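You operate a simulated robot arm through the tools that you are given. There is no shell and no other tool.

You are at the controls of a simulated robot arm. One attempt, no reset.

Task
Clamp the yellow housing in pocket 1 and the blue one in pocket 2.
Fine: the pockets of the pallet plate; close both clamps.
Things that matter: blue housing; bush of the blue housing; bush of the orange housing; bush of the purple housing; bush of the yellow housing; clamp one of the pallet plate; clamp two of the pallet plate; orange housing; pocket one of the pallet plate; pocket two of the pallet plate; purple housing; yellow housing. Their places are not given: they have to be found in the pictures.

Only the result counts: the job must be done as asked and must still hold three seconds after the hand-in. Knocking over, shifting, dropping, spilling or breaking anything else fails it.

Robot
A 7-joint arm with a two-finger parallel gripper, fixed in place. Base frame: the origin is at the foot of the arm, x ahead of it, y to its left, z up; the work surface is at about z = 0.74. Lengths are in m, angles in rad, forces in N, time in s.
Its first joint turns from -2.601 to 2.601 rad. Payload 3.5 kg.
Tool frame: the origin (TCP) lies between the finger pads and is the grasp point; the fingertips stand 0.023 m ahead of it; z points along the fingers, y is the line along which they close. Largest opening 0.094 m; finger width 0.038, thickness 0.01; the body of the gripper, 0.054 by 0.096 m, starts 0.039 m behind the TCP.
Orientation is that of the tool frame in the base frame, as [roll, pitch, yaw] about the fixed x, y, z axes, in that order (R = Rz(yaw) Ry(pitch) Rx(roll)). With the fingers straight down and closing along the base's y, the tool's x points along the base's -x, its y along +y and its z along -z.

Tools
- The arm moves only by the tool arm_command. Its argument "motion" is a list of rows, each a list of 7 numbers: the shift along the base's x, y, z in units of 20 mm (1.0 is 20 mm), then the turn, a rotation vector about the base's x, y, z in units of 5 degrees (1.0 is 5 degrees), then the opening, from 0 (shut) to 1 (fully open). In form: [[x, y, z, wx, wy, wz, jaw], ...]. A call has 1 to 20 rows; each row shifts and turns the commanded pose from where the row before left it. A call with a number of a shift or a turn outside -1 to 1 is refused whole. A row lasts 0.2 s, in which the tool goes at most 0.05 m and 0.15 rad; a call with a longer step from one row to the next is refused whole, and so is a gripper value outside its range. Where a pose cannot be reached the arm comes as near as it can. A force on the tool above 40 N (or 10 N above the force at the start of the call, whichever is more), or a blocked arm, ends the call early, and 0.2 s more pass. The fingers move at their own pace (about 0.153 m/s each) and stop on an object; they squeeze with about 33 N. The grip force told is the motor's: it shows also when the fingers shut on nothing. Time passes only in rows, and 0.2 s behind the last, so rows that do not move let the fingers close. It gives the time, the measured TCP pose, the force on the tool (base axes), the opening and the grip force at its end, in the units of the frame above (readings bear some noise), with the torque about the TCP (base axes, N m) and any sound that the robot's microphone picked up.
- Cameras (640 x 400 px; columns grow to the right, rows downward): "scene" is fixed at [0.401, -0.6497, 1.481]; the picture's right is [-0.96, -0.27, 0.00], its down [-0.23, 0.82, -0.52] and it looks along [0.14, -0.50, -0.86] (base axes); focal length 222 px, centre (320, 200). "wrist" rides on the gripper at [0.086, 0.016, -0.074] in the tool frame; the picture's right is [-0.18, 0.98, 0.00], its down [-0.58, -0.11, -0.81] and it looks along [-0.79, -0.15, 0.59] (tool axes); focal length 243 px, centre (320, 200).
- capture(camera): a new picture of that camera. It takes no simulated time.
- pixel_to_xyz(camera, pixels): there is no depth. For up to 12 entries [column, row, z] of the newest picture of that camera ("zoom" is the newest enlarged one), the place [x, y] in the base frame at which the ray of that pixel passes the height z, good to about 0.003 m. It takes no simulated time.
- zoom(camera, box): a new picture of the part [left, top, right, bottom] of that camera's present view, enlarged. It takes no simulated time.
- close_job(): hands the job in; it is judged then, once.

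Unless the task says otherwise, let go and move clear before handing in.

The tools are called after "Request:" as name(argument=value, ...) on one line, values as JSON. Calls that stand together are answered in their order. arm_command: Moves the arm, as the interface text tells. Its arguments: {"type":"object","properties":{"motion":{"type":"array","items":{"type":"array","items":{"type":"number"}}}},"required":["motion"]} The other tools are called the same way: capture (camera) takes a picture; pixel_to_xyz (camera, pixels) gives the place at which the rays of pixels pass given heights; zoom (camera, box) takes an enlarged picture of a part of a camera's view; close_job () hands the job in.

At the start:

```text
time: 0.0
ee_pos: [0.4445, -1.0027, 1.164]
tool_rot: [-3.142, 0.0, -3.141]
ft_force: [0.1, -0.3, 0.0]
moment: [0.01, -0.01, 0.01]
opening: 0.0938
grip_force: 0.0
```

scene: 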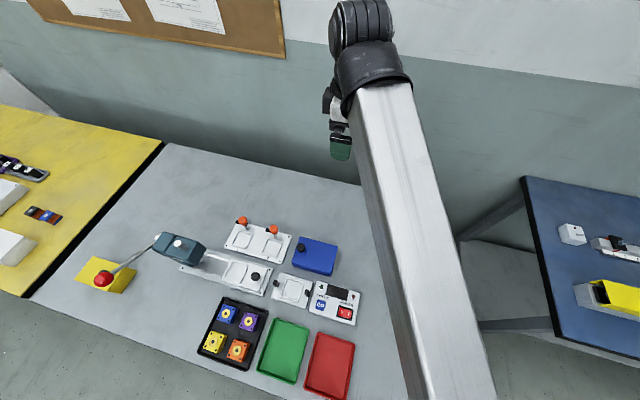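
wrist: 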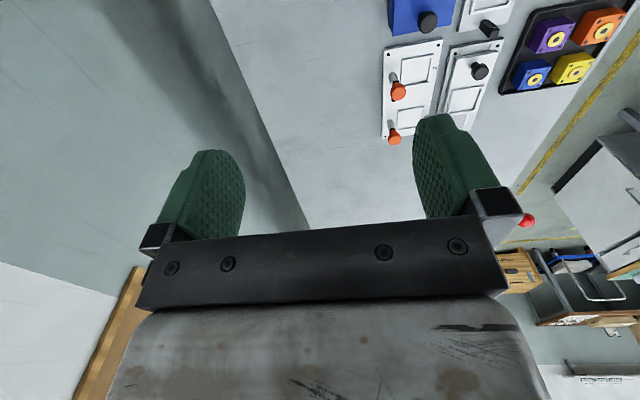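

The scene picture shows a tray with four housings near (235,333), and a pallet plate with two orange-knobbed clamps near (257,242). I'll zoom in on both to see the details.

Request:
zoom(camera="scene", box=[210, 205, 310, 268])

Request:
zoom(camera="scene", box=[180, 290, 290, 375])

Request:
zoom(camera="scene", box=[60, 200, 380, 400])

Request:
zoom(camera="wrist", box=[360, 0, 640, 175])

```text
6.35 times, centred on (260, 236) of scene
```

zoom: 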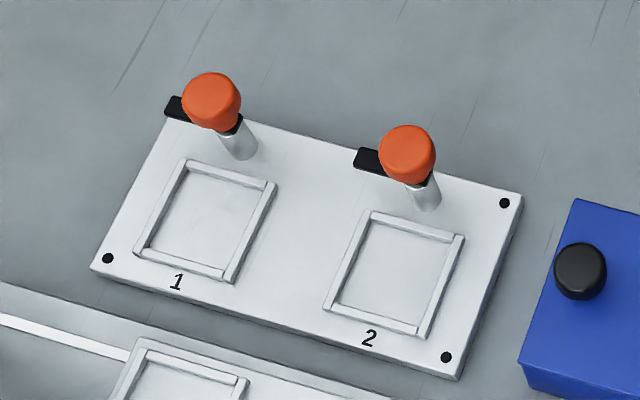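

```text
4.71 times, centred on (235, 332) of scene
```

zoom: 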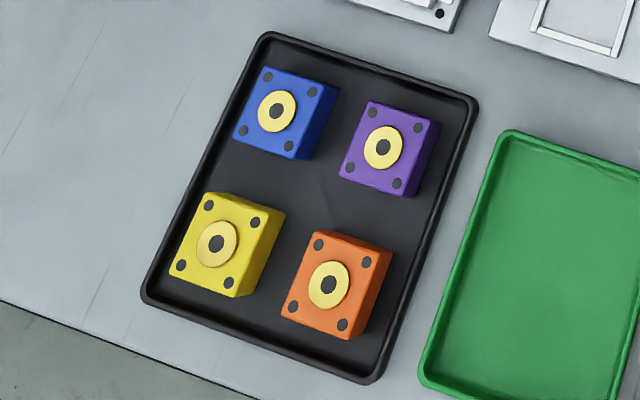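

```text
2.00 times, centred on (220, 300) of scene
```

zoom: 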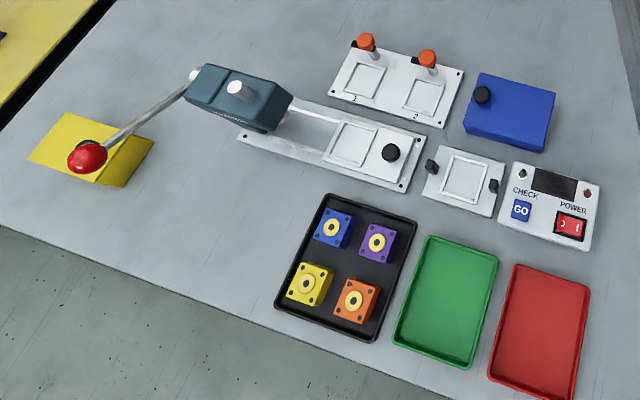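

```text
2.29 times, centred on (500, 88) of wrist
```

zoom: 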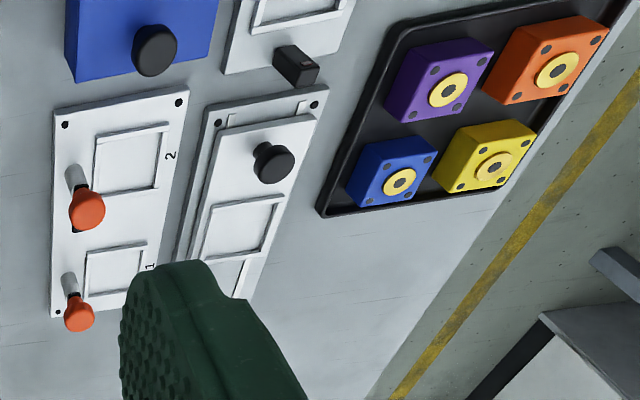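

The zooms show pockets "1" and "2" with their clamp arms swung away from the pockets. The yellow housing is at about (215,243) and the blue one at (277,110) in the tray zoom. Next I'll measure positions from the zooms.

Request:
zoom(camera="scene", box=[180, 290, 290, 375])

Request:
pixel_to_xyz(camera="zoom", pixels=[[217, 243, 0.79], [206, 193, 0.78], [268, 210, 0.78], [234, 298, 0.78], [170, 276, 0.78], [277, 110, 0.79], [264, 66, 0.78], [323, 84, 0.78], [294, 159, 0.78], [233, 137, 0.78], [235, 298, 0.745], [294, 159, 0.745]])

Request:
zoom(camera="scene", box=[210, 205, 310, 268])

Request:
pixel_to_xyz(camera="zoom", pixels=[[190, 162, 0.755], [276, 184, 0.755], [230, 282, 0.755], [135, 250, 0.755], [372, 212, 0.755], [464, 236, 0.755], [418, 338, 0.755], [325, 307, 0.755], [90, 268, 0.75], [458, 378, 0.75], [522, 195, 0.75], [165, 115, 0.75]])

Request:
pixel_to_xyz(camera="zoom", pixels=[[245, 155, 0.75], [428, 205, 0.75], [210, 95, 0.82], [407, 148, 0.82], [210, 95, 0.8], [407, 148, 0.8], [172, 106, 0.79], [362, 158, 0.79]])

```text
4.71 times, centred on (235, 332) of scene
```

zoom: 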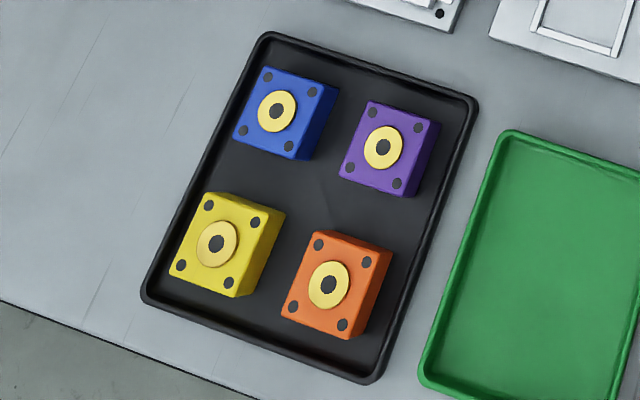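

```text
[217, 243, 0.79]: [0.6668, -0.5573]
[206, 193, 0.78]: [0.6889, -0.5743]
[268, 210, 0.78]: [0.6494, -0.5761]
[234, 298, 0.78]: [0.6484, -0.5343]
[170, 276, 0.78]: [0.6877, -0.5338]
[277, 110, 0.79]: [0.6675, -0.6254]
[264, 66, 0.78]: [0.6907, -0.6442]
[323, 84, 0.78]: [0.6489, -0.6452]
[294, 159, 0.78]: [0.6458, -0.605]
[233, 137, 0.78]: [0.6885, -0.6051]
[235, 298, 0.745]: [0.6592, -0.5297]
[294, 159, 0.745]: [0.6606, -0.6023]
```

```text
6.35 times, centred on (260, 236) of scene
```

zoom: 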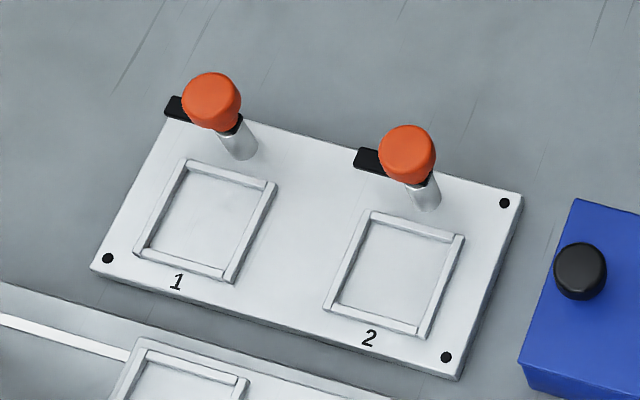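

```text
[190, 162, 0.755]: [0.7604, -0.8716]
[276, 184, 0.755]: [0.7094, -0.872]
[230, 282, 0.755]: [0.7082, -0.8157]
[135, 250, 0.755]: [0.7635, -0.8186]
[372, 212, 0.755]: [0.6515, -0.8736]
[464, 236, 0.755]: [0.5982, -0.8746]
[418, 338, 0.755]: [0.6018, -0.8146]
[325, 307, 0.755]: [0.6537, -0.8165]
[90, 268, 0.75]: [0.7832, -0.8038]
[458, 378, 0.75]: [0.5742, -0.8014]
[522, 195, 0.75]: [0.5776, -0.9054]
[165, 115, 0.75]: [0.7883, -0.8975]
```

```text
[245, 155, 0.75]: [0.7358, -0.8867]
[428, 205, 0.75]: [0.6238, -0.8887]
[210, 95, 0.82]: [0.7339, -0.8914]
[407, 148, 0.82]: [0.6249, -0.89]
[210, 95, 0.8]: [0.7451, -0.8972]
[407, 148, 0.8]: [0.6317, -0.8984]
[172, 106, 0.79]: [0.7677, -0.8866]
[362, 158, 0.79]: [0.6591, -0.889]
```

Pocket 1 is near (0.735,-0.845), pocket 2 near (0.627,-0.845), and the posts are near y=-0.888. That is beyond the vertical reach, so tilting may be needed. I'll move to a closer viewpoint of the pallet and then check the clamp details.

Request:
arm_command(motion=[[0, 0.8, -1, 0, 0, 0, 1], [0, 0.8, -1, 0, 0, 0, 1], [0, 0.8, -1, 0, 0, 0, 1], [0, 0.8, -1, 0, 0, 0, 1], [0, 0.8, -1, 0, 0, 0, 1], [0, 0.8, -1, 0, 0, 0, 1], [0, 0.8, -1, 0, 0, 0, 1], [0, 0.8, -1, 0, 0, 0, 1], [0, 0.8, -1, 0, 0, 0, 1], [0, 0.8, -1, 0, 0, 0, 1], [0, 0.8, 0, 0, 0, 0, 1]])

Request:
capture(camera="wrist")

Request:
capture(camera="scene")

```text
time: 2.4
ee_pos: [0.4446, -0.8244, 0.9651]
tool_rot: [3.14, -0.001, 3.141]
ft_force: [0.2, -0.4, -0.1]
moment: [-0.02, -0.02, 0.02]
opening: 0.094
grip_force: 0.3
```

```text
taken
```

wrist: 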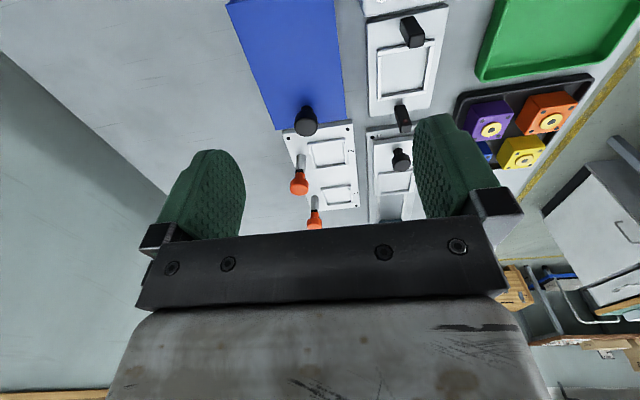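

```text
taken
```

scene: 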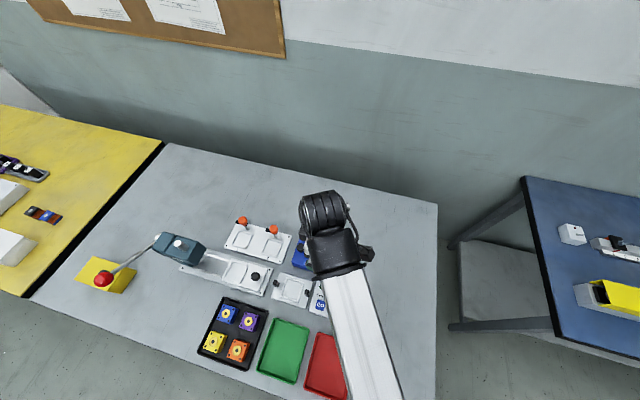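

The pallet appears around (325,180) in the wrist view, partly hidden behind the gripper. I'll zoom there.

Request:
zoom(camera="wrist", box=[265, 110, 415, 230])

Request:
zoom(camera="wrist", box=[450, 70, 600, 180])

```text
3.33 times, centred on (340, 170) of wrist
```

zoom: 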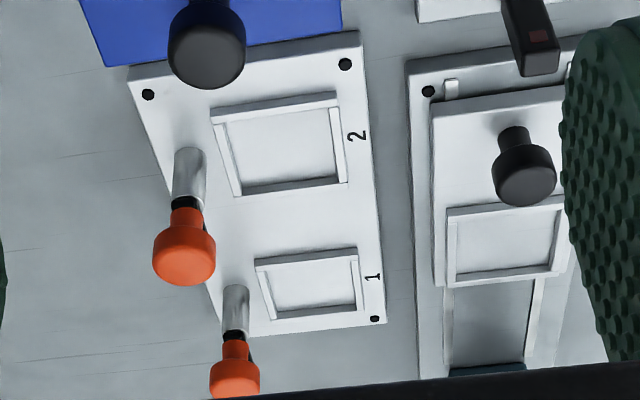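

```text
3.64 times, centred on (525, 125) of wrist
```

zoom: 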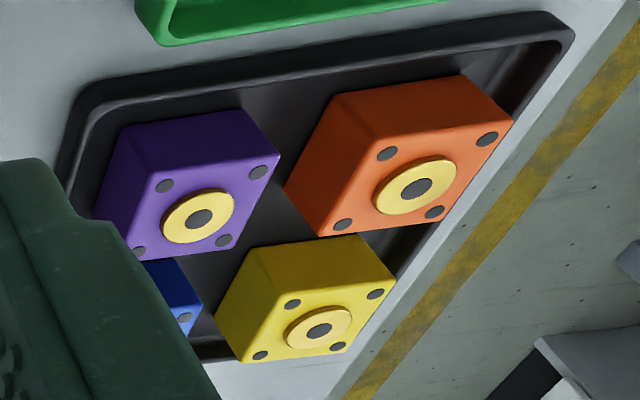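

Each clamp is a silver post with a black arm pointing +x under an orange knob, so closing needs a 90° swing toward +y. I'll yaw the tool by +90° so it closes along x, with the camera on the far side, while moving over the tray.

Request:
arm_command(motion=[[0.45, 0.55, 0.2, 0, 0, 1, 1], [0.45, 0.55, 0.2, 0, 0, 1, 1], [0.45, 0.55, 0.2, 0, 0, 1, 1], [0.45, 0.55, 0.2, 0, 0, 1, 1], [0.45, 0.55, 0.2, 0, 0, 1, 1], [0.45, 0.55, 0.2, 0, 0, 1, 1], [0.45, 0.55, 0.2, 0, 0, 1, 1], [0.45, 0.55, 0.2, 0, 0, 1, 1], [0.45, 0.55, 0.2, 0, 0, 1, 1], [0.45, 0.55, 0.2, 0, 0, 1, 1], [0.45, 0.55, 0.2, 0, 0, 1, 1], [0.45, 0.55, 0.2, 0, 0, 1, 1], [0.45, 0.55, 0.2, 0, 0, 1, 1], [0.45, 0.55, 0.2, 0, 0, 1, 1], [0.45, 0.55, 0.2, 0, 0, 1, 1], [0.45, 0.55, 0.2, 0, 0, 1, 1], [0.45, 0.55, 0.2, 0, 0, 1, 1], [0.45, 0.55, 0.2, 0, 0, 1, 1]])

Request:
capture(camera="wrist")

Request:
capture(camera="scene")

```text
time: 6.2
ee_pos: [0.6071, -0.6289, 1.0364]
tool_rot: [3.142, 0.0, -1.569]
ft_force: [-1.0, -0.5, 0.4]
moment: [-0.01, 0.02, -0.01]
opening: 0.094
grip_force: 0.0
```

```text
taken
```

wrist: 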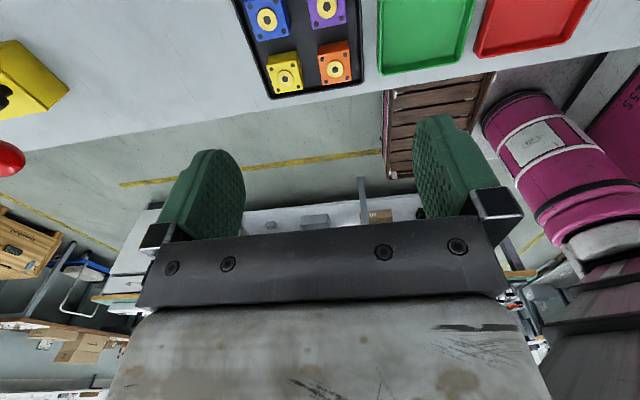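

```text
taken
```

scene: 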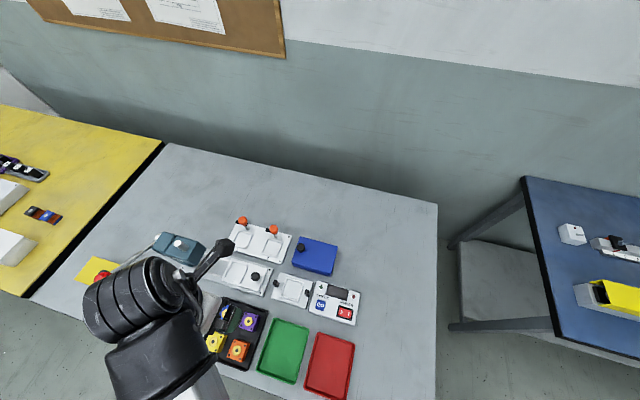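

The yaw of 90° is reached and the closing axis now lies along x. Next I'll test reach by moving over pocket 1 while tilting 30° toward -y.

Request:
arm_command(motion=[[0.53, -0.9, -0.2, -0.5, 0, 0, 1], [0.53, -0.9, -0.2, -0.5, 0, 0, 1], [0.53, -0.9, -0.2, -0.5, 0, 0, 1], [0.53, -0.9, -0.2, -0.5, 0, 0, 1], [0.53, -0.9, -0.2, -0.5, 0, 0, 1], [0.53, -0.9, -0.2, -0.5, 0, 0, 1], [0.53, -0.9, -0.2, -0.5, 0, 0, 1], [0.53, -0.9, -0.2, -0.5, 0, 0, 1], [0.53, -0.9, -0.2, -0.5, 0, 0, 1], [0.53, -0.9, -0.2, -0.5, 0, 0, 1], [0.53, -0.9, -0.2, -0.5, 0, 0, 1], [0.53, -0.9, -0.2, -0.5, 0, 0, 1]])

Request:
capture(camera="wrist")

Request:
capture(camera="scene")

```text
time: 8.8
ee_pos: [0.7342, -0.8467, 0.9893]
tool_rot: [3.141, -0.526, -1.571]
ft_force: [-0.3, 0.0, -0.6]
moment: [0.0, -0.01, 0.02]
opening: 0.0941
grip_force: 0.1
```

```text
taken
```

wrist: 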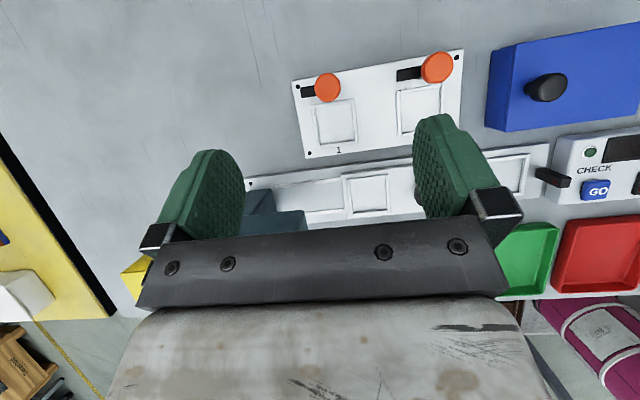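

```text
taken
```

scene: 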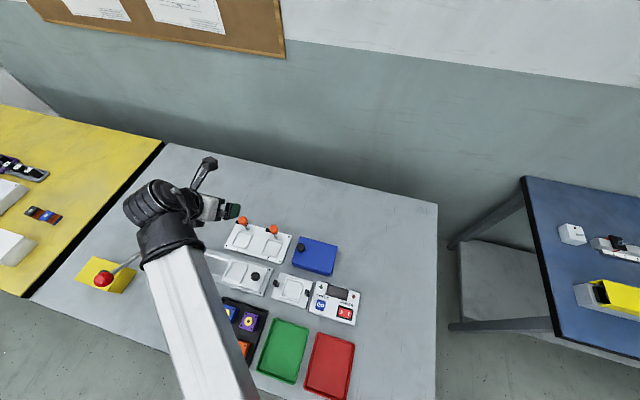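

The pose was reached and the view is good, with pocket 1 near (336,120) and the knobs at (327,87) and (437,67). I'll zoom in and measure.

Request:
zoom(camera="wrist", box=[285, 40, 475, 165])

Request:
pixel_to_xyz(camera="wrist", pixels=[[327, 87, 0.8], [327, 87, 0.82], [327, 87, 0.84], [437, 67, 0.8], [437, 67, 0.82], [437, 67, 0.84], [302, 92, 0.77], [302, 92, 0.79], [302, 92, 0.81], [398, 75, 0.77], [398, 75, 0.79], [398, 75, 0.81]])

```text
3.20 times, centred on (380, 102) of wrist
```

zoom: 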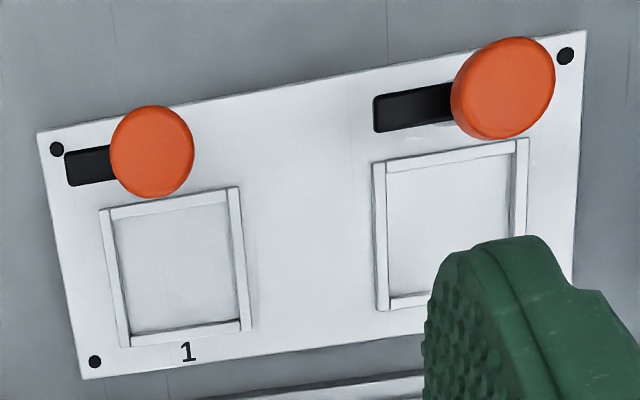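

```text
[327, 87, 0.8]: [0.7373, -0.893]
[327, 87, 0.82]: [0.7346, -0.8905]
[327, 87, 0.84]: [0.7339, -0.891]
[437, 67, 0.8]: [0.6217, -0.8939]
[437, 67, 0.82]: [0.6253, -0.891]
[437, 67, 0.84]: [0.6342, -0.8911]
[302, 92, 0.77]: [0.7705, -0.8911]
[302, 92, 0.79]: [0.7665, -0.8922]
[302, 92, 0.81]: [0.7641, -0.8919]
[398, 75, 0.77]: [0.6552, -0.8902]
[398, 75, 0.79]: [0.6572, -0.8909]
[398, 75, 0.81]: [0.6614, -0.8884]
```

Triangulation puts the knobs at (0.7345,-0.890) and (0.6255,-0.890), at z≈0.82. Now I'll test the low reach by descending above pocket 1 with a small offset in +y.

Request:
arm_command(motion=[[0, 1, 0, 0, 0, 0, 1], [0, 0, -1, 0, 0, 0, 1], [0, 0, -1, 0, 0, 0, 1], [0, 0, -1, 0, 0, 0, 1], [0, 0, -1, 0, 0, 0, 1], [0, 0, -1, 0, 0, 0, 1], [0, 0, -1, 0, 0, 0, 1], [0, 0, -1, 0, 0, 0, 1], [0, 0, -1, 0, 0, 0, 1], [0, 0, -0.9, 0, 0, 0, 1], [0, 0, 0, 0, 0, 0, 1]])

Request:
capture(camera="wrist")

Request:
capture(camera="scene")

```text
time: 10.7
ee_pos: [0.7348, -0.8305, 0.8527]
tool_rot: [-3.134, -0.531, -1.578]
ft_force: [-1.1, -4.5, 1.0]
moment: [0.3, -0.08, -0.13]
opening: 0.0942
grip_force: 0.0
stopped in row 9: the force on the tool passed its limit at 53 N (the readings are from after the stop); the commanded pose is now the measured one
```

```text
taken
```

wrist: 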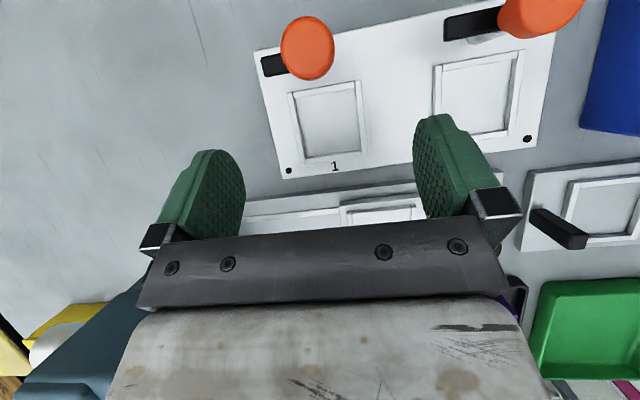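

```text
taken
```

scene: 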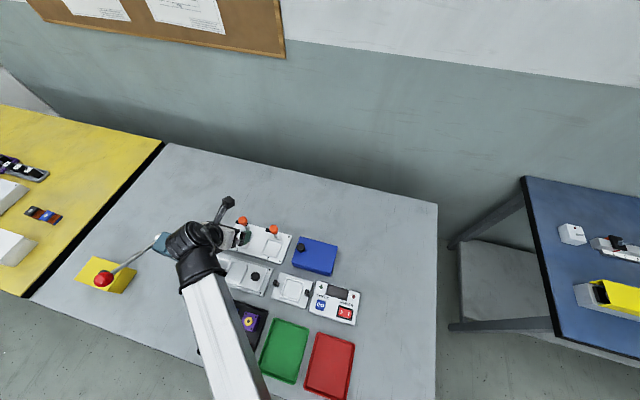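

The force stop at 53 N means the arm or gripper touched the teal press near scene (178,243). I'll back straight up and check whether anything shifted.

Request:
arm_command(motion=[[0, 0, 1, 0, 0, 0, 1], [0, 0, 1, 0, 0, 0, 1], [0, 0, 1, 0, 0, 0, 1], [0, 0, 1, 0, 0, 0, 1], [0, 0, 1, 0, 0, 0, 1], [0, 0, 1, 0, 0, 0, 1], [-1, 0, 1, 0, 0, 0, 1], [-1, 0, 1, 0, 0, 0, 1], [-1, 0, 1, 0, 0, 0, 1], [-1, 0, 0, 0, 0, 0, 1], [-1, 0, 0, 0, 0, 0, 1], [-1, 0, 0, 0, 0, 0, 1], [-1, 0, 0, 0, 0, 0, 1], [-1, 0, 0, 0, 0, 0, 1]])

Request:
capture(camera="scene")

Request:
zoom(camera="scene", box=[60, 200, 380, 400])

Request:
capture(camera="wrist")

```text
time: 13.7
ee_pos: [0.575, -0.8288, 1.0319]
tool_rot: [-3.132, -0.528, -1.579]
ft_force: [0.1, -0.5, -0.9]
moment: [0.0, 0.03, 0.05]
opening: 0.0942
grip_force: 0.0
```

```text
taken
```

scene: 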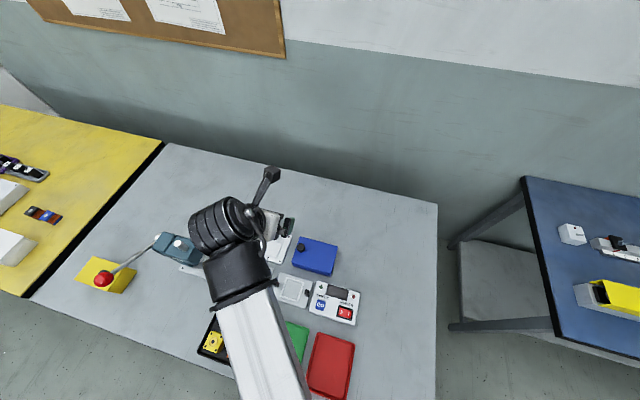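

```text
2.00 times, centred on (220, 300) of scene
```

zoom: 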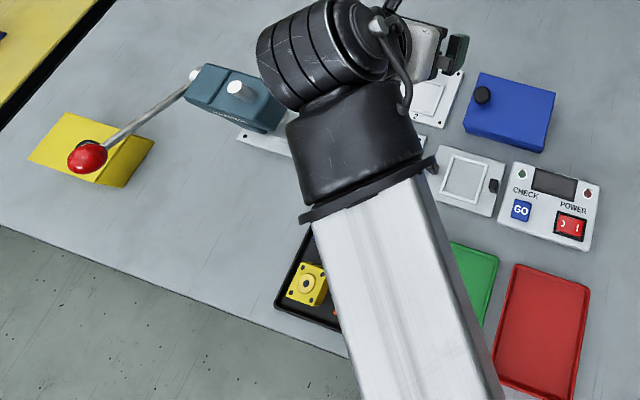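

```text
taken
```

wrist: 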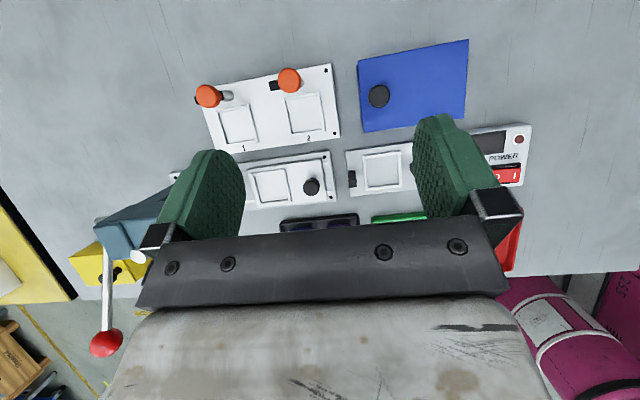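

The press lever at zoom (87,158) and white knob at (240,87) are where they were before, so nothing appears to have shifted. I'll triangulate the press's height and extent so I can plan a clear approach.

Request:
pixel_to_xyz(camera="wrist", pixels=[[137, 256, 0.84], [137, 256, 0.88], [137, 256, 0.92], [96, 219, 0.84], [96, 219, 0.88], [96, 219, 0.92], [172, 186, 0.84], [172, 186, 0.88], [172, 186, 0.92]])

Request:
zoom(camera="scene", box=[140, 220, 220, 280])

Request:
zoom(camera="wrist", box=[60, 160, 220, 280])

Request:
pixel_to_xyz(camera="scene", pixels=[[180, 243, 0.84], [180, 243, 0.88], [180, 243, 0.92], [161, 232, 0.84], [161, 232, 0.88], [161, 232, 0.92], [205, 248, 0.84], [205, 248, 0.88], [153, 251, 0.84], [153, 251, 0.88], [195, 265, 0.84], [195, 265, 0.88]])

```text
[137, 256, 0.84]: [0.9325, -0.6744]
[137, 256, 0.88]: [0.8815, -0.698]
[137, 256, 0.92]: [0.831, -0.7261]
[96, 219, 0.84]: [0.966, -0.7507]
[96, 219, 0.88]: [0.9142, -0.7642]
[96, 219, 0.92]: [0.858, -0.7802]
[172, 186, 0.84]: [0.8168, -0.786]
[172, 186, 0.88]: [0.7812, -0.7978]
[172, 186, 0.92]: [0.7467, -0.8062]
```

```text
6.67 times, centred on (180, 250) of scene
```

zoom: 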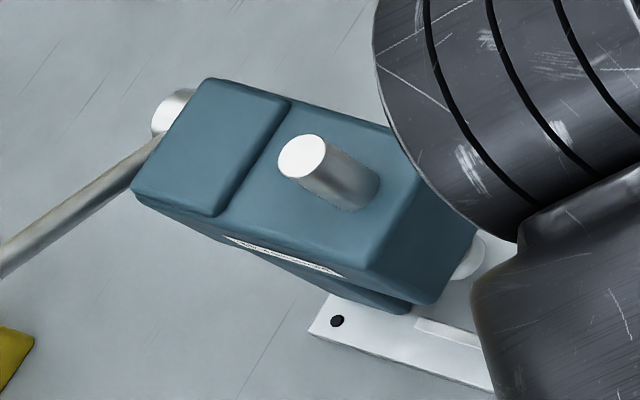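

```text
3.33 times, centred on (140, 220) of wrist
```

zoom: 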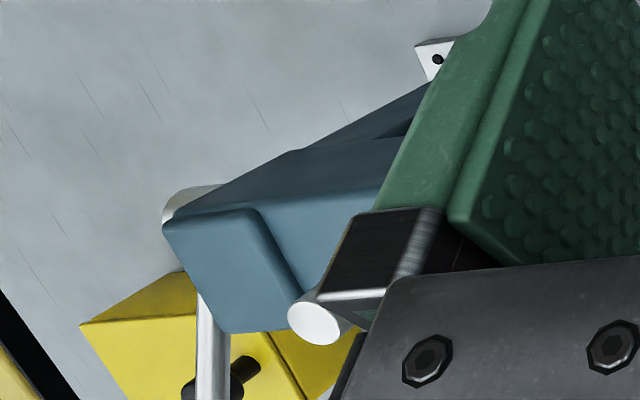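

```text
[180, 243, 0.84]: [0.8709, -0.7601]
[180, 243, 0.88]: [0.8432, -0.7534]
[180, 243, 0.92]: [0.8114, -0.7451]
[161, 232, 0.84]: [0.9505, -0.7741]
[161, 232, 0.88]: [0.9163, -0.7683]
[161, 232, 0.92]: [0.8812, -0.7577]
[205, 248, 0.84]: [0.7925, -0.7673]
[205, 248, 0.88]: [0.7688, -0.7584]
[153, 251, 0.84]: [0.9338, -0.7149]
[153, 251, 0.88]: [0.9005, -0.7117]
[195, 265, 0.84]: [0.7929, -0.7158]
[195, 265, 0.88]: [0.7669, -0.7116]
```

The press head spans x≈0.77–0.90 and y≈-0.76 to -0.71, with its top at about 0.88 and the ram knob up to 0.945, so a -y tilt collides at pocket 1. I'll instead yaw a further +90°, so the tilt points toward +x with the hand on the -x side.

Request:
arm_command(motion=[[0, 0, 0, 0, 0, 1, 1], [0, 0, 0, 0, 0, 1, 1], [0, 0, 0, 0, 0, 1, 1], [0, 0, 0, 0, 0, 1, 1], [0, 0, 0, 0, 0, 1, 1], [0, 0, 0, 0, 0, 1, 1], [0, 0, 0, 0, 0, 1, 1], [0, 0, 0, 0, 0, 1, 1], [0, 0, 0, 0, 0, 1, 1], [0, 0, 0, 0, 0, 1, 1], [0, 0, 0, 0, 0, 1, 1], [0, 0, 0, 0, 0, 1, 1], [0, 0, 0, 0, 0, 1, 1], [0, 0, 0, 0, 0, 1, 1], [0, 0, 0, 0, 0, 1, 1], [0, 0, 0, 0, 0, 1, 1], [0, 0, 0, 0, 0, 1, 1], [0, 0, 0, 0, 0, 1, 1]])

Request:
capture(camera="wrist")

Request:
capture(camera="scene")

```text
time: 17.4
ee_pos: [0.5834, -0.8238, 1.0319]
tool_rot: [-3.133, -0.53, -1.033]
ft_force: [0.1, -0.1, -0.9]
moment: [0.0, -0.04, 0.03]
opening: 0.0939
grip_force: 0.1
out of reach, approached as far as the arm can: row 7, 8, 9, 10, 11, 12, 13, 14, 15, 16, 17, 18
```

```text
taken
```

wrist: 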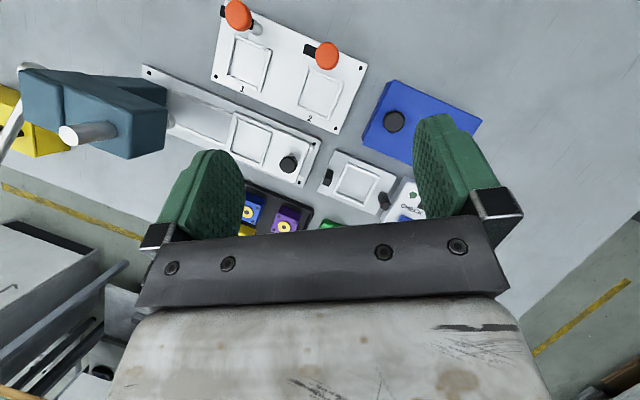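

```text
taken
```

scene: 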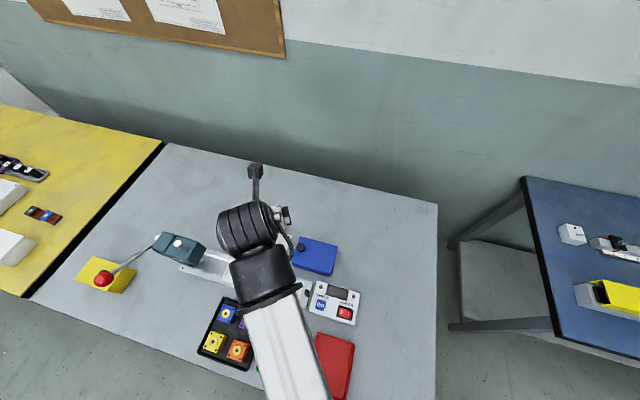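

The yaw stopped at -1.03 rad on a wrist limit, so that orientation is not available this way. I'll turn back and then test how low a near-vertical tool can reach at pocket 1.

Request:
arm_command(motion=[[0, 0, 0, 0, 0, -1, 1], [0, 0, 0, 0, 0, -1, 1], [0, 0, 0, 0, 0, -1, 1], [0, 0, 0, 0, 0, -1, 1], [0, 0, 0, 0, 0, -1, 1], [0, 0, 0, 0, 0, -1, 1]])

```text
time: 18.9
ee_pos: [0.5834, -0.823, 1.031]
tool_rot: [-3.132, -0.53, -1.557]
ft_force: [-0.5, 0.4, -1.4]
moment: [0.02, 0.02, -0.03]
opening: 0.0942
grip_force: 0.1
```

The commanded pose follows the measured one, so I'm back at yaw about -90°. I'll untilt to vertical while moving over pocket 1 at a safe height.

Request:
arm_command(motion=[[0.95, -0.14, -0.1, 0.76, 0.094, -0.215, 1], [0.95, -0.14, -0.1, 0.76, 0, 0, 1], [0.95, -0.14, -0.1, 0.76, 0, 0, 1], [0.95, -0.14, -0.1, 0.76, 0, 0, 1], [0.95, -0.14, -0.1, 0.76, 0, 0, 1], [0.95, -0.14, -0.1, 0.76, 0, 0, 1], [0.95, -0.14, -0.1, 0.76, 0, 0, 1], [0.95, -0.14, -0.1, 0.76, 0, 0, 1], [0, 0, 0, 0, 0, 0, 1]])

Request:
capture(camera="scene")

```text
time: 20.9
ee_pos: [0.7343, -0.8465, 1.0174]
tool_rot: [-3.14, 0.0, -1.57]
ft_force: [0.2, 0.0, 0.8]
moment: [-0.01, 0.01, 0.01]
opening: 0.0941
grip_force: 0.1
```

```text
taken
```

scene: 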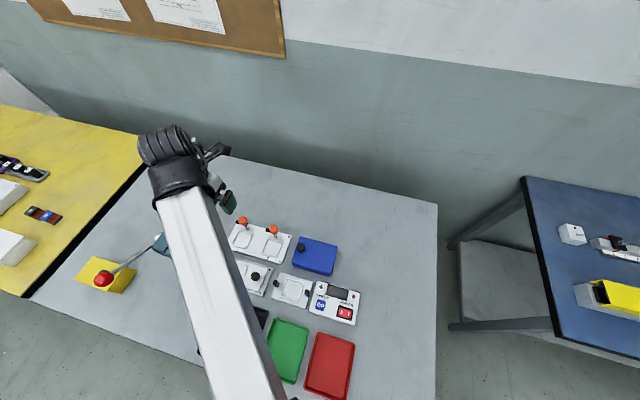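

The vertical pose is reached at z=1.017. I'll descend gently over pocket 1, fingertips staying well above the plate, to see the reach limit.

Request:
arm_command(motion=[[0, 0, -1, 0, 0, 0, 1], [0, 0, -1, 0, 0, 0, 1], [0, 0, -1, 0, 0, 0, 1], [0, 0, -1, 0, 0, 0, 1], [0, 0, -1, 0, 0, 0, 1], [0, 0, -0.5, 0, 0, 0, 1]])

Request:
capture(camera="scene")

Request:
capture(camera="wrist")

```text
time: 22.2
ee_pos: [0.7345, -0.8434, 0.906]
tool_rot: [-3.14, 0.001, -1.571]
ft_force: [-0.5, 0.2, 0.1]
moment: [0.01, 0.03, 0.03]
opening: 0.094
grip_force: 0.0
```

```text
taken
```

scene: 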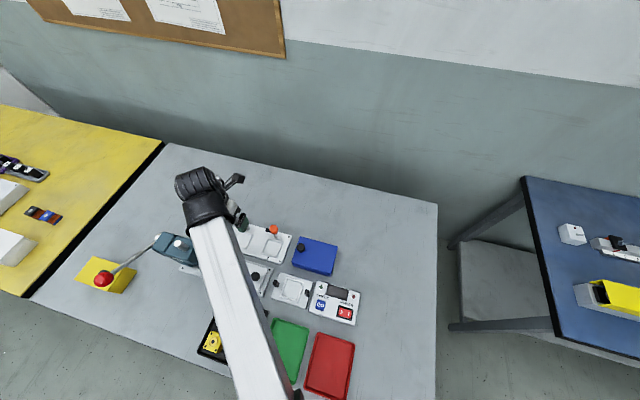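

```text
taken
```

wrist: 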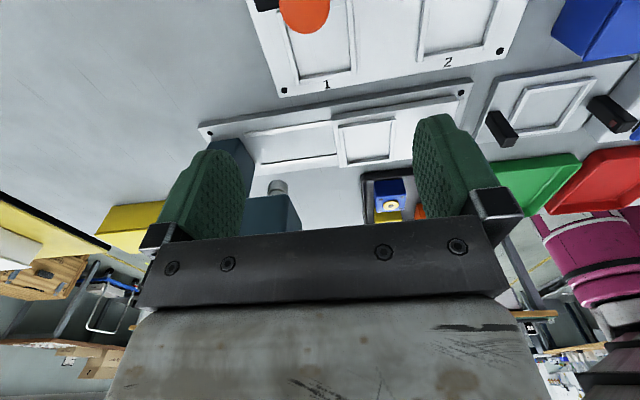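

No reach limit so far at z=0.906 with a vertical tool. I'll go lower in small steps, down to about 0.81.

Request:
arm_command(motion=[[0, 0, -0.5, 0, 0, 0, 1], [0, 0, -0.5, 0, 0, 0, 1], [0, 0, -0.5, 0, 0, 0, 1], [0, 0, -0.5, 0, 0, 0, 1], [0, 0, -0.5, 0, 0, 0, 1], [0, 0, -0.5, 0, 0, 0, 1], [0, 0, -0.5, 0, 0, 0, 1], [0, 0, -0.5, 0, 0, 0, 1], [0, 0, -0.5, 0, 0, 0, 1]])

Request:
capture(camera="scene")

Request:
capture(camera="wrist")

```text
time: 24.2
ee_pos: [0.7336, -0.8459, 0.8171]
tool_rot: [-3.14, 0.0, -1.571]
ft_force: [0.1, 0.7, 0.2]
moment: [-0.02, -0.02, 0.01]
opening: 0.0939
grip_force: 0.1
```

```text
taken
```

scene: 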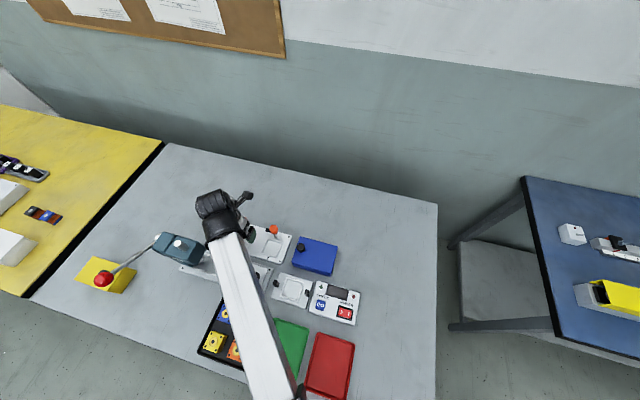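

```text
taken
```

wrist: 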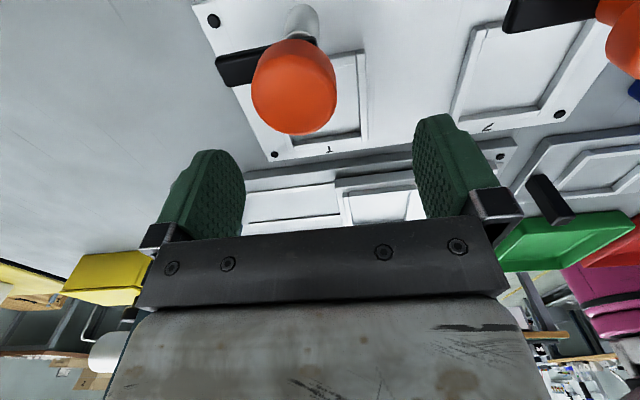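

The vertical tool reaches pocket 1 at z=0.817, so heavy tilting isn't needed. I'll zoom here to read the heights of the clamp parts.

Request:
zoom(camera="wrist", box=[180, 0, 400, 160])

Request:
zoom(camera="wrist", box=[440, 0, 640, 130])

```text
2.50 times, centred on (290, 80) of wrist
```

zoom: 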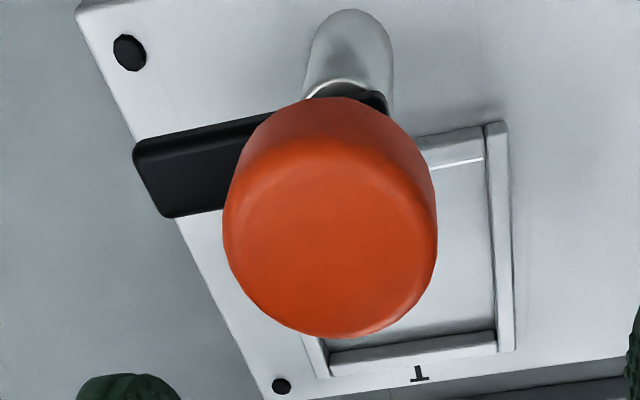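

```text
3.08 times, centred on (540, 65) of wrist
```

zoom: 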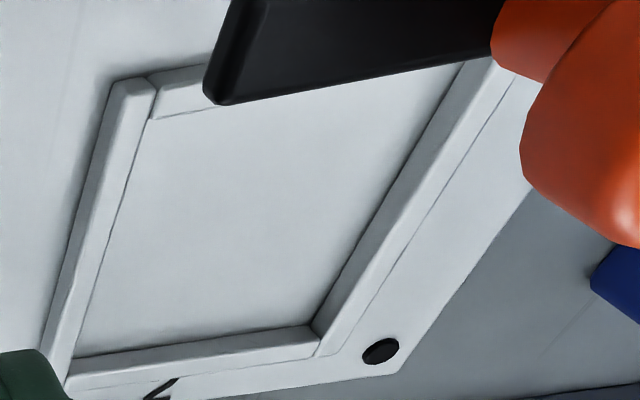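

Request:
pixel_to_xyz(camera="wrist", pixels=[[222, 72, 0.78], [222, 72, 0.79], [222, 72, 0.8], [222, 72, 0.81], [216, 58, 0.79], [216, 58, 0.8], [228, 86, 0.79], [228, 86, 0.8], [297, 92, 0.82], [297, 92, 0.83], [297, 92, 0.84], [306, 15, 0.75]])

Request:
zoom(camera="scene", box=[225, 205, 305, 255])

```text
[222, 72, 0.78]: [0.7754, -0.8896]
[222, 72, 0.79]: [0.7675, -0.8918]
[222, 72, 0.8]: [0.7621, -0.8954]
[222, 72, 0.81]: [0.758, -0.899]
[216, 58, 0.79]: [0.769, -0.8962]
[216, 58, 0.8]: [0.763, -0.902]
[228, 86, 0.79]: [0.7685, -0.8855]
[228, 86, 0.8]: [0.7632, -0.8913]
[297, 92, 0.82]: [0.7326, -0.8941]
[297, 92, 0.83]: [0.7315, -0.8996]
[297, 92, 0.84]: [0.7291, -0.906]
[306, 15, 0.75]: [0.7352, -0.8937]
```

```text
8.00 times, centred on (265, 230) of scene
```

zoom: 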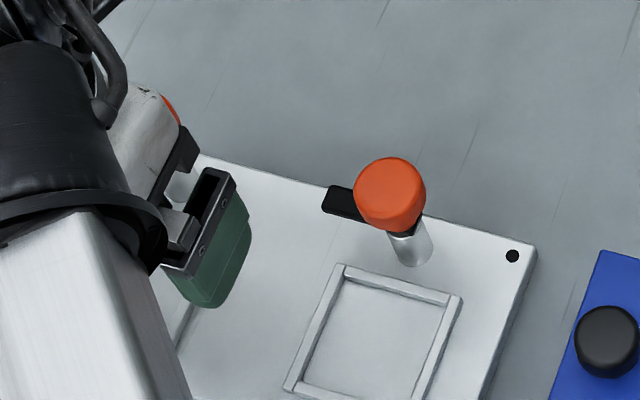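

The clamp arm's top is at z≈0.79 and its tip is about 34 mm from the post, so it just overlaps the housing edge. I'll rise and fly to a view of the tray to measure the housings precisely.

Request:
arm_command(motion=[[0, 0, 1, 0, 0, 0, 1], [0, 0, 1, 0, 0, 0, 1], [0, 0, 1, 0, 0, 0, 1], [0, 0, 1, 0, 0, 0, 1], [0, 0, 1, 0, 0, 0, 1], [0, 0, 1, 0, 0, 0, 1], [0, 0, 1, 0, 0, 0, 1], [0, 0, 1, 0, 0, 0, 1], [-0.4, 0.9, 0, 0, 0, 0, 0.55], [-0.4, 0.9, 0, 0, 0, 0, 0.55], [-0.4, 0.9, 0, 0, 0, 0, 0.55], [-0.4, 0.9, 0, 0, 0, 0, 0.55], [-0.4, 0.9, 0, 0, 0, 0, 0.55], [-0.4, 0.9, 0, 0, 0, 0, 0.55], [-0.4, 0.9, 0, 0, 0, 0, 0.55], [-0.4, 0.9, 0, 0, 0, 0, 0.55], [-0.4, 0.9, 0, 0, 0, 0, 0.55]])

Request:
capture(camera="wrist")

Request:
zoom(camera="scene", box=[180, 290, 290, 375])

```text
time: 27.9
ee_pos: [0.6633, -0.6824, 0.9761]
tool_rot: [-3.139, 0.0, -1.572]
ft_force: [-0.5, 0.4, 0.4]
moment: [0.01, 0.0, -0.02]
opening: 0.0516
grip_force: 0.1
```

```text
taken
```

wrist: 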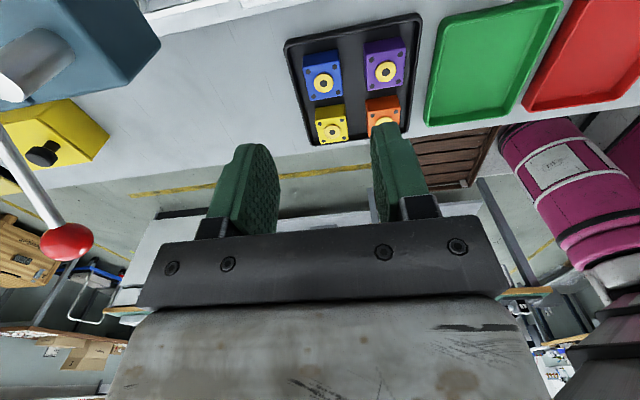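

```text
4.71 times, centred on (235, 332) of scene
```

zoom: 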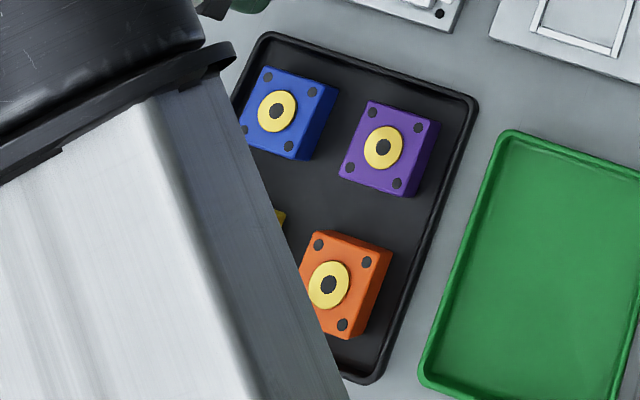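

The housings show at wrist (323,76) for blue and (332,123) for yellow. I'll zoom in and measure corners at a few heights.

Request:
zoom(camera="wrist", box=[275, 10, 435, 150])

```text
2.86 times, centred on (355, 80) of wrist
```

zoom: 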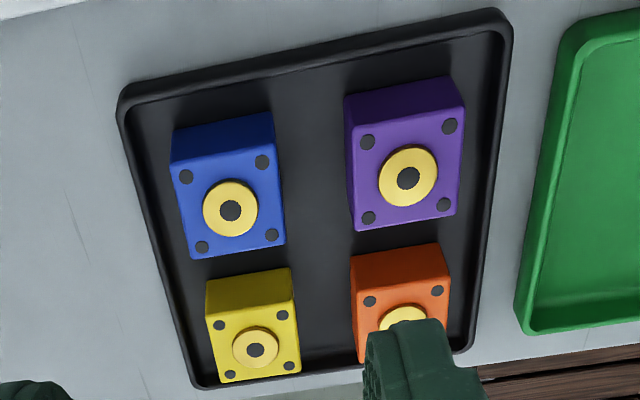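

Request:
pixel_to_xyz(camera="zoom", pixels=[[186, 177, 0.77], [186, 177, 0.79], [262, 162, 0.77], [262, 162, 0.79], [202, 247, 0.77], [202, 247, 0.79], [272, 235, 0.77], [272, 235, 0.79], [219, 325, 0.77], [219, 325, 0.79], [289, 366, 0.77], [289, 366, 0.79]])

Request:
pixel_to_xyz(camera="zoom", pixels=[[230, 210, 0.77], [230, 210, 0.79], [255, 350, 0.77], [255, 350, 0.79], [282, 315, 0.77], [282, 315, 0.79], [233, 373, 0.77], [233, 373, 0.79], [172, 140, 0.75], [268, 115, 0.75], [207, 285, 0.75], [290, 268, 0.75]])

Request:
pixel_to_xyz(camera="zoom", pixels=[[350, 255, 0.745], [350, 255, 0.77], [375, 300, 0.78], [207, 285, 0.78], [290, 268, 0.78], [207, 315, 0.78], [297, 305, 0.78], [350, 290, 0.78], [200, 388, 0.75], [185, 330, 0.745]])

Request:
zoom(camera="scene", box=[180, 290, 290, 375])

Request:
pixel_to_xyz(camera="zoom", pixels=[[267, 77, 0.77], [267, 77, 0.79], [312, 91, 0.77], [312, 91, 0.79], [243, 131, 0.77], [243, 131, 0.79], [289, 146, 0.77], [289, 146, 0.79], [209, 206, 0.77], [209, 206, 0.79], [228, 283, 0.77], [228, 283, 0.79]])

Request:
pixel_to_xyz(camera="zoom", pixels=[[277, 111, 0.77], [277, 111, 0.79], [216, 244, 0.77], [216, 244, 0.79], [256, 222, 0.77], [256, 222, 0.79], [181, 266, 0.77], [181, 266, 0.79]])

```text
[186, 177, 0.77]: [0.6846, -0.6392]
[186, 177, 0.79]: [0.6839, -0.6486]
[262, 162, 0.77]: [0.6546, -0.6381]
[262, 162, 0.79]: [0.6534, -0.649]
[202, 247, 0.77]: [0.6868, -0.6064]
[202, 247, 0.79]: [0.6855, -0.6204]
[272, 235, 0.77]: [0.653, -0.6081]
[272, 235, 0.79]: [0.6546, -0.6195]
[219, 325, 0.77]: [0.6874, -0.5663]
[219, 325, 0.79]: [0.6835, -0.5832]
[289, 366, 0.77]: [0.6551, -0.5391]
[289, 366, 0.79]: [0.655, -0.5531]
```

```text
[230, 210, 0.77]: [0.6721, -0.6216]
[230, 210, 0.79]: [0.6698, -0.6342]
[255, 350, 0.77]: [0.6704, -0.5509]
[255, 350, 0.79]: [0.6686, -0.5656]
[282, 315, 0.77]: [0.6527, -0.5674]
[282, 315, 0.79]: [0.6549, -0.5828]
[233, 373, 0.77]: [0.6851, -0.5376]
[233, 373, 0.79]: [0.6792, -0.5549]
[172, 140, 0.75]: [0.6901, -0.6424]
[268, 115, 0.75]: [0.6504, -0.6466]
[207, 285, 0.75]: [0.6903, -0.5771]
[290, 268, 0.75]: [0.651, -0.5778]
```

```text
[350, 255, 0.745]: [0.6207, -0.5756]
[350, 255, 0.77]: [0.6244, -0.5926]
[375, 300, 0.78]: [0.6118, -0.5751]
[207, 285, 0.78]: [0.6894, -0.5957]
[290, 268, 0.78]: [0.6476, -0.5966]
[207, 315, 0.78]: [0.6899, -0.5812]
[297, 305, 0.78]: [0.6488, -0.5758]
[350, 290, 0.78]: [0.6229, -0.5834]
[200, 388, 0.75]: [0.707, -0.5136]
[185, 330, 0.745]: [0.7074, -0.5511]
```

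```text
4.71 times, centred on (235, 332) of scene
```

zoom: 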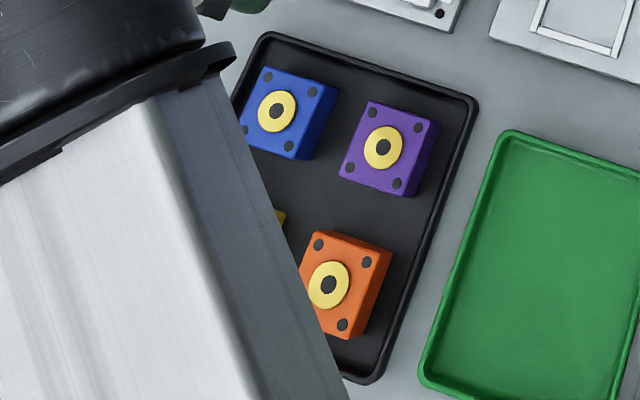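

```text
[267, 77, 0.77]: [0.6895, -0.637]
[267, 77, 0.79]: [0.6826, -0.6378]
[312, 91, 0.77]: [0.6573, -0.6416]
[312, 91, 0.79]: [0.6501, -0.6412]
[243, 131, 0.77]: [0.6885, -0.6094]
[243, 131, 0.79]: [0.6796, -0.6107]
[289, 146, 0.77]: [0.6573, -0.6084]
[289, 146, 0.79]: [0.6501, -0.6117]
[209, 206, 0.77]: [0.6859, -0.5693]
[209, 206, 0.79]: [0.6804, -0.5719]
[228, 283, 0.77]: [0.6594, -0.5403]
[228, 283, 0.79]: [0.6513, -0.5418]
```

```text
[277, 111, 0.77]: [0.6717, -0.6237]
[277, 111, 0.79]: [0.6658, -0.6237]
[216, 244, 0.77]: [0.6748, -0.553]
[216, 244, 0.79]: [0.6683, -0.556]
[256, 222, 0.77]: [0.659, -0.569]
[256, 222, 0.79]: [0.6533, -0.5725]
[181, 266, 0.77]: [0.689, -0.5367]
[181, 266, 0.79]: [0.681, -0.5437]
```

Triangulation gives yellow's centre at about (0.670,-0.556), blue's at (0.670,-0.625), and housing tops at z≈0.776. The gap to orange is about 27 mm. I'll hover over yellow with a 10° tilt and the fingers half open, then measure again.

Request:
arm_command(motion=[[0.05, 0.9, -0.83, -0.29, 0, 0, 0.55], [0.05, 0.9, -0.83, -0.29, 0, 0, 0.55], [0.05, 0.9, -0.83, -0.29, 0, 0, 0.55], [0.05, 0.9, -0.83, -0.29, 0, 0, 0.55], [0.05, 0.9, -0.83, -0.29, 0, 0, 0.55], [0.05, 0.9, -0.83, -0.29, 0, 0, 0.55], [0.05, 0.9, -0.83, -0.26, 0, 0, 0.55], [0, 0, 0, 0, 0, 0, 0.55]])

Request:
capture(camera="wrist")

Request:
zoom(camera="wrist", box=[200, 0, 440, 180])

```text
time: 29.6
ee_pos: [0.6697, -0.5569, 0.8587]
tool_rot: [-3.14, -0.173, -1.57]
ft_force: [0.3, 0.5, -0.3]
moment: [0.01, 0.0, 0.0]
opening: 0.0516
grip_force: 0.0
```

```text
taken
```

wrist: 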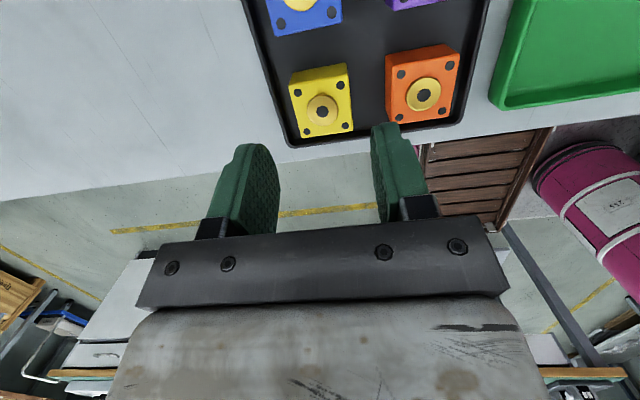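

```text
2.22 times, centred on (320, 90) of wrist
```

zoom: 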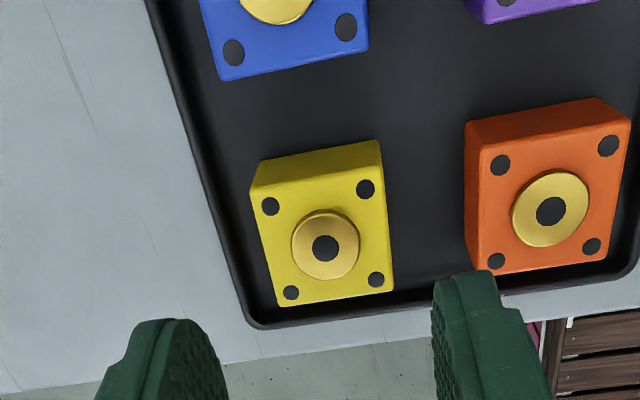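

Yellow sits between the fingers at column ~322. I'll measure its four corner holes and the tray lip here.

Request:
pixel_to_xyz(camera="zoom", pixels=[[270, 206, 0.776], [365, 188, 0.776], [291, 292, 0.776], [376, 279, 0.776], [325, 248, 0.779], [252, 195, 0.776], [382, 165, 0.776], [275, 306, 0.776], [393, 290, 0.776], [466, 150, 0.776], [478, 270, 0.776], [225, 270, 0.745]])

```text
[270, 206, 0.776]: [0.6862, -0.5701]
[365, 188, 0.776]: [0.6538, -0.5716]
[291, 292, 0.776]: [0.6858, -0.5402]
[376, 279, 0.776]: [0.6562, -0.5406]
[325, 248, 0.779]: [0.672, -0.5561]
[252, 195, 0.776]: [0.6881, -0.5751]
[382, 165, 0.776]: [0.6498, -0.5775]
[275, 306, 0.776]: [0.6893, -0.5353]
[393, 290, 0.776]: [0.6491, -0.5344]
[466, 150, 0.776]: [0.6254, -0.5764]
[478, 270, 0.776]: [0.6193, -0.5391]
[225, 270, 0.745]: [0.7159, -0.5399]
```

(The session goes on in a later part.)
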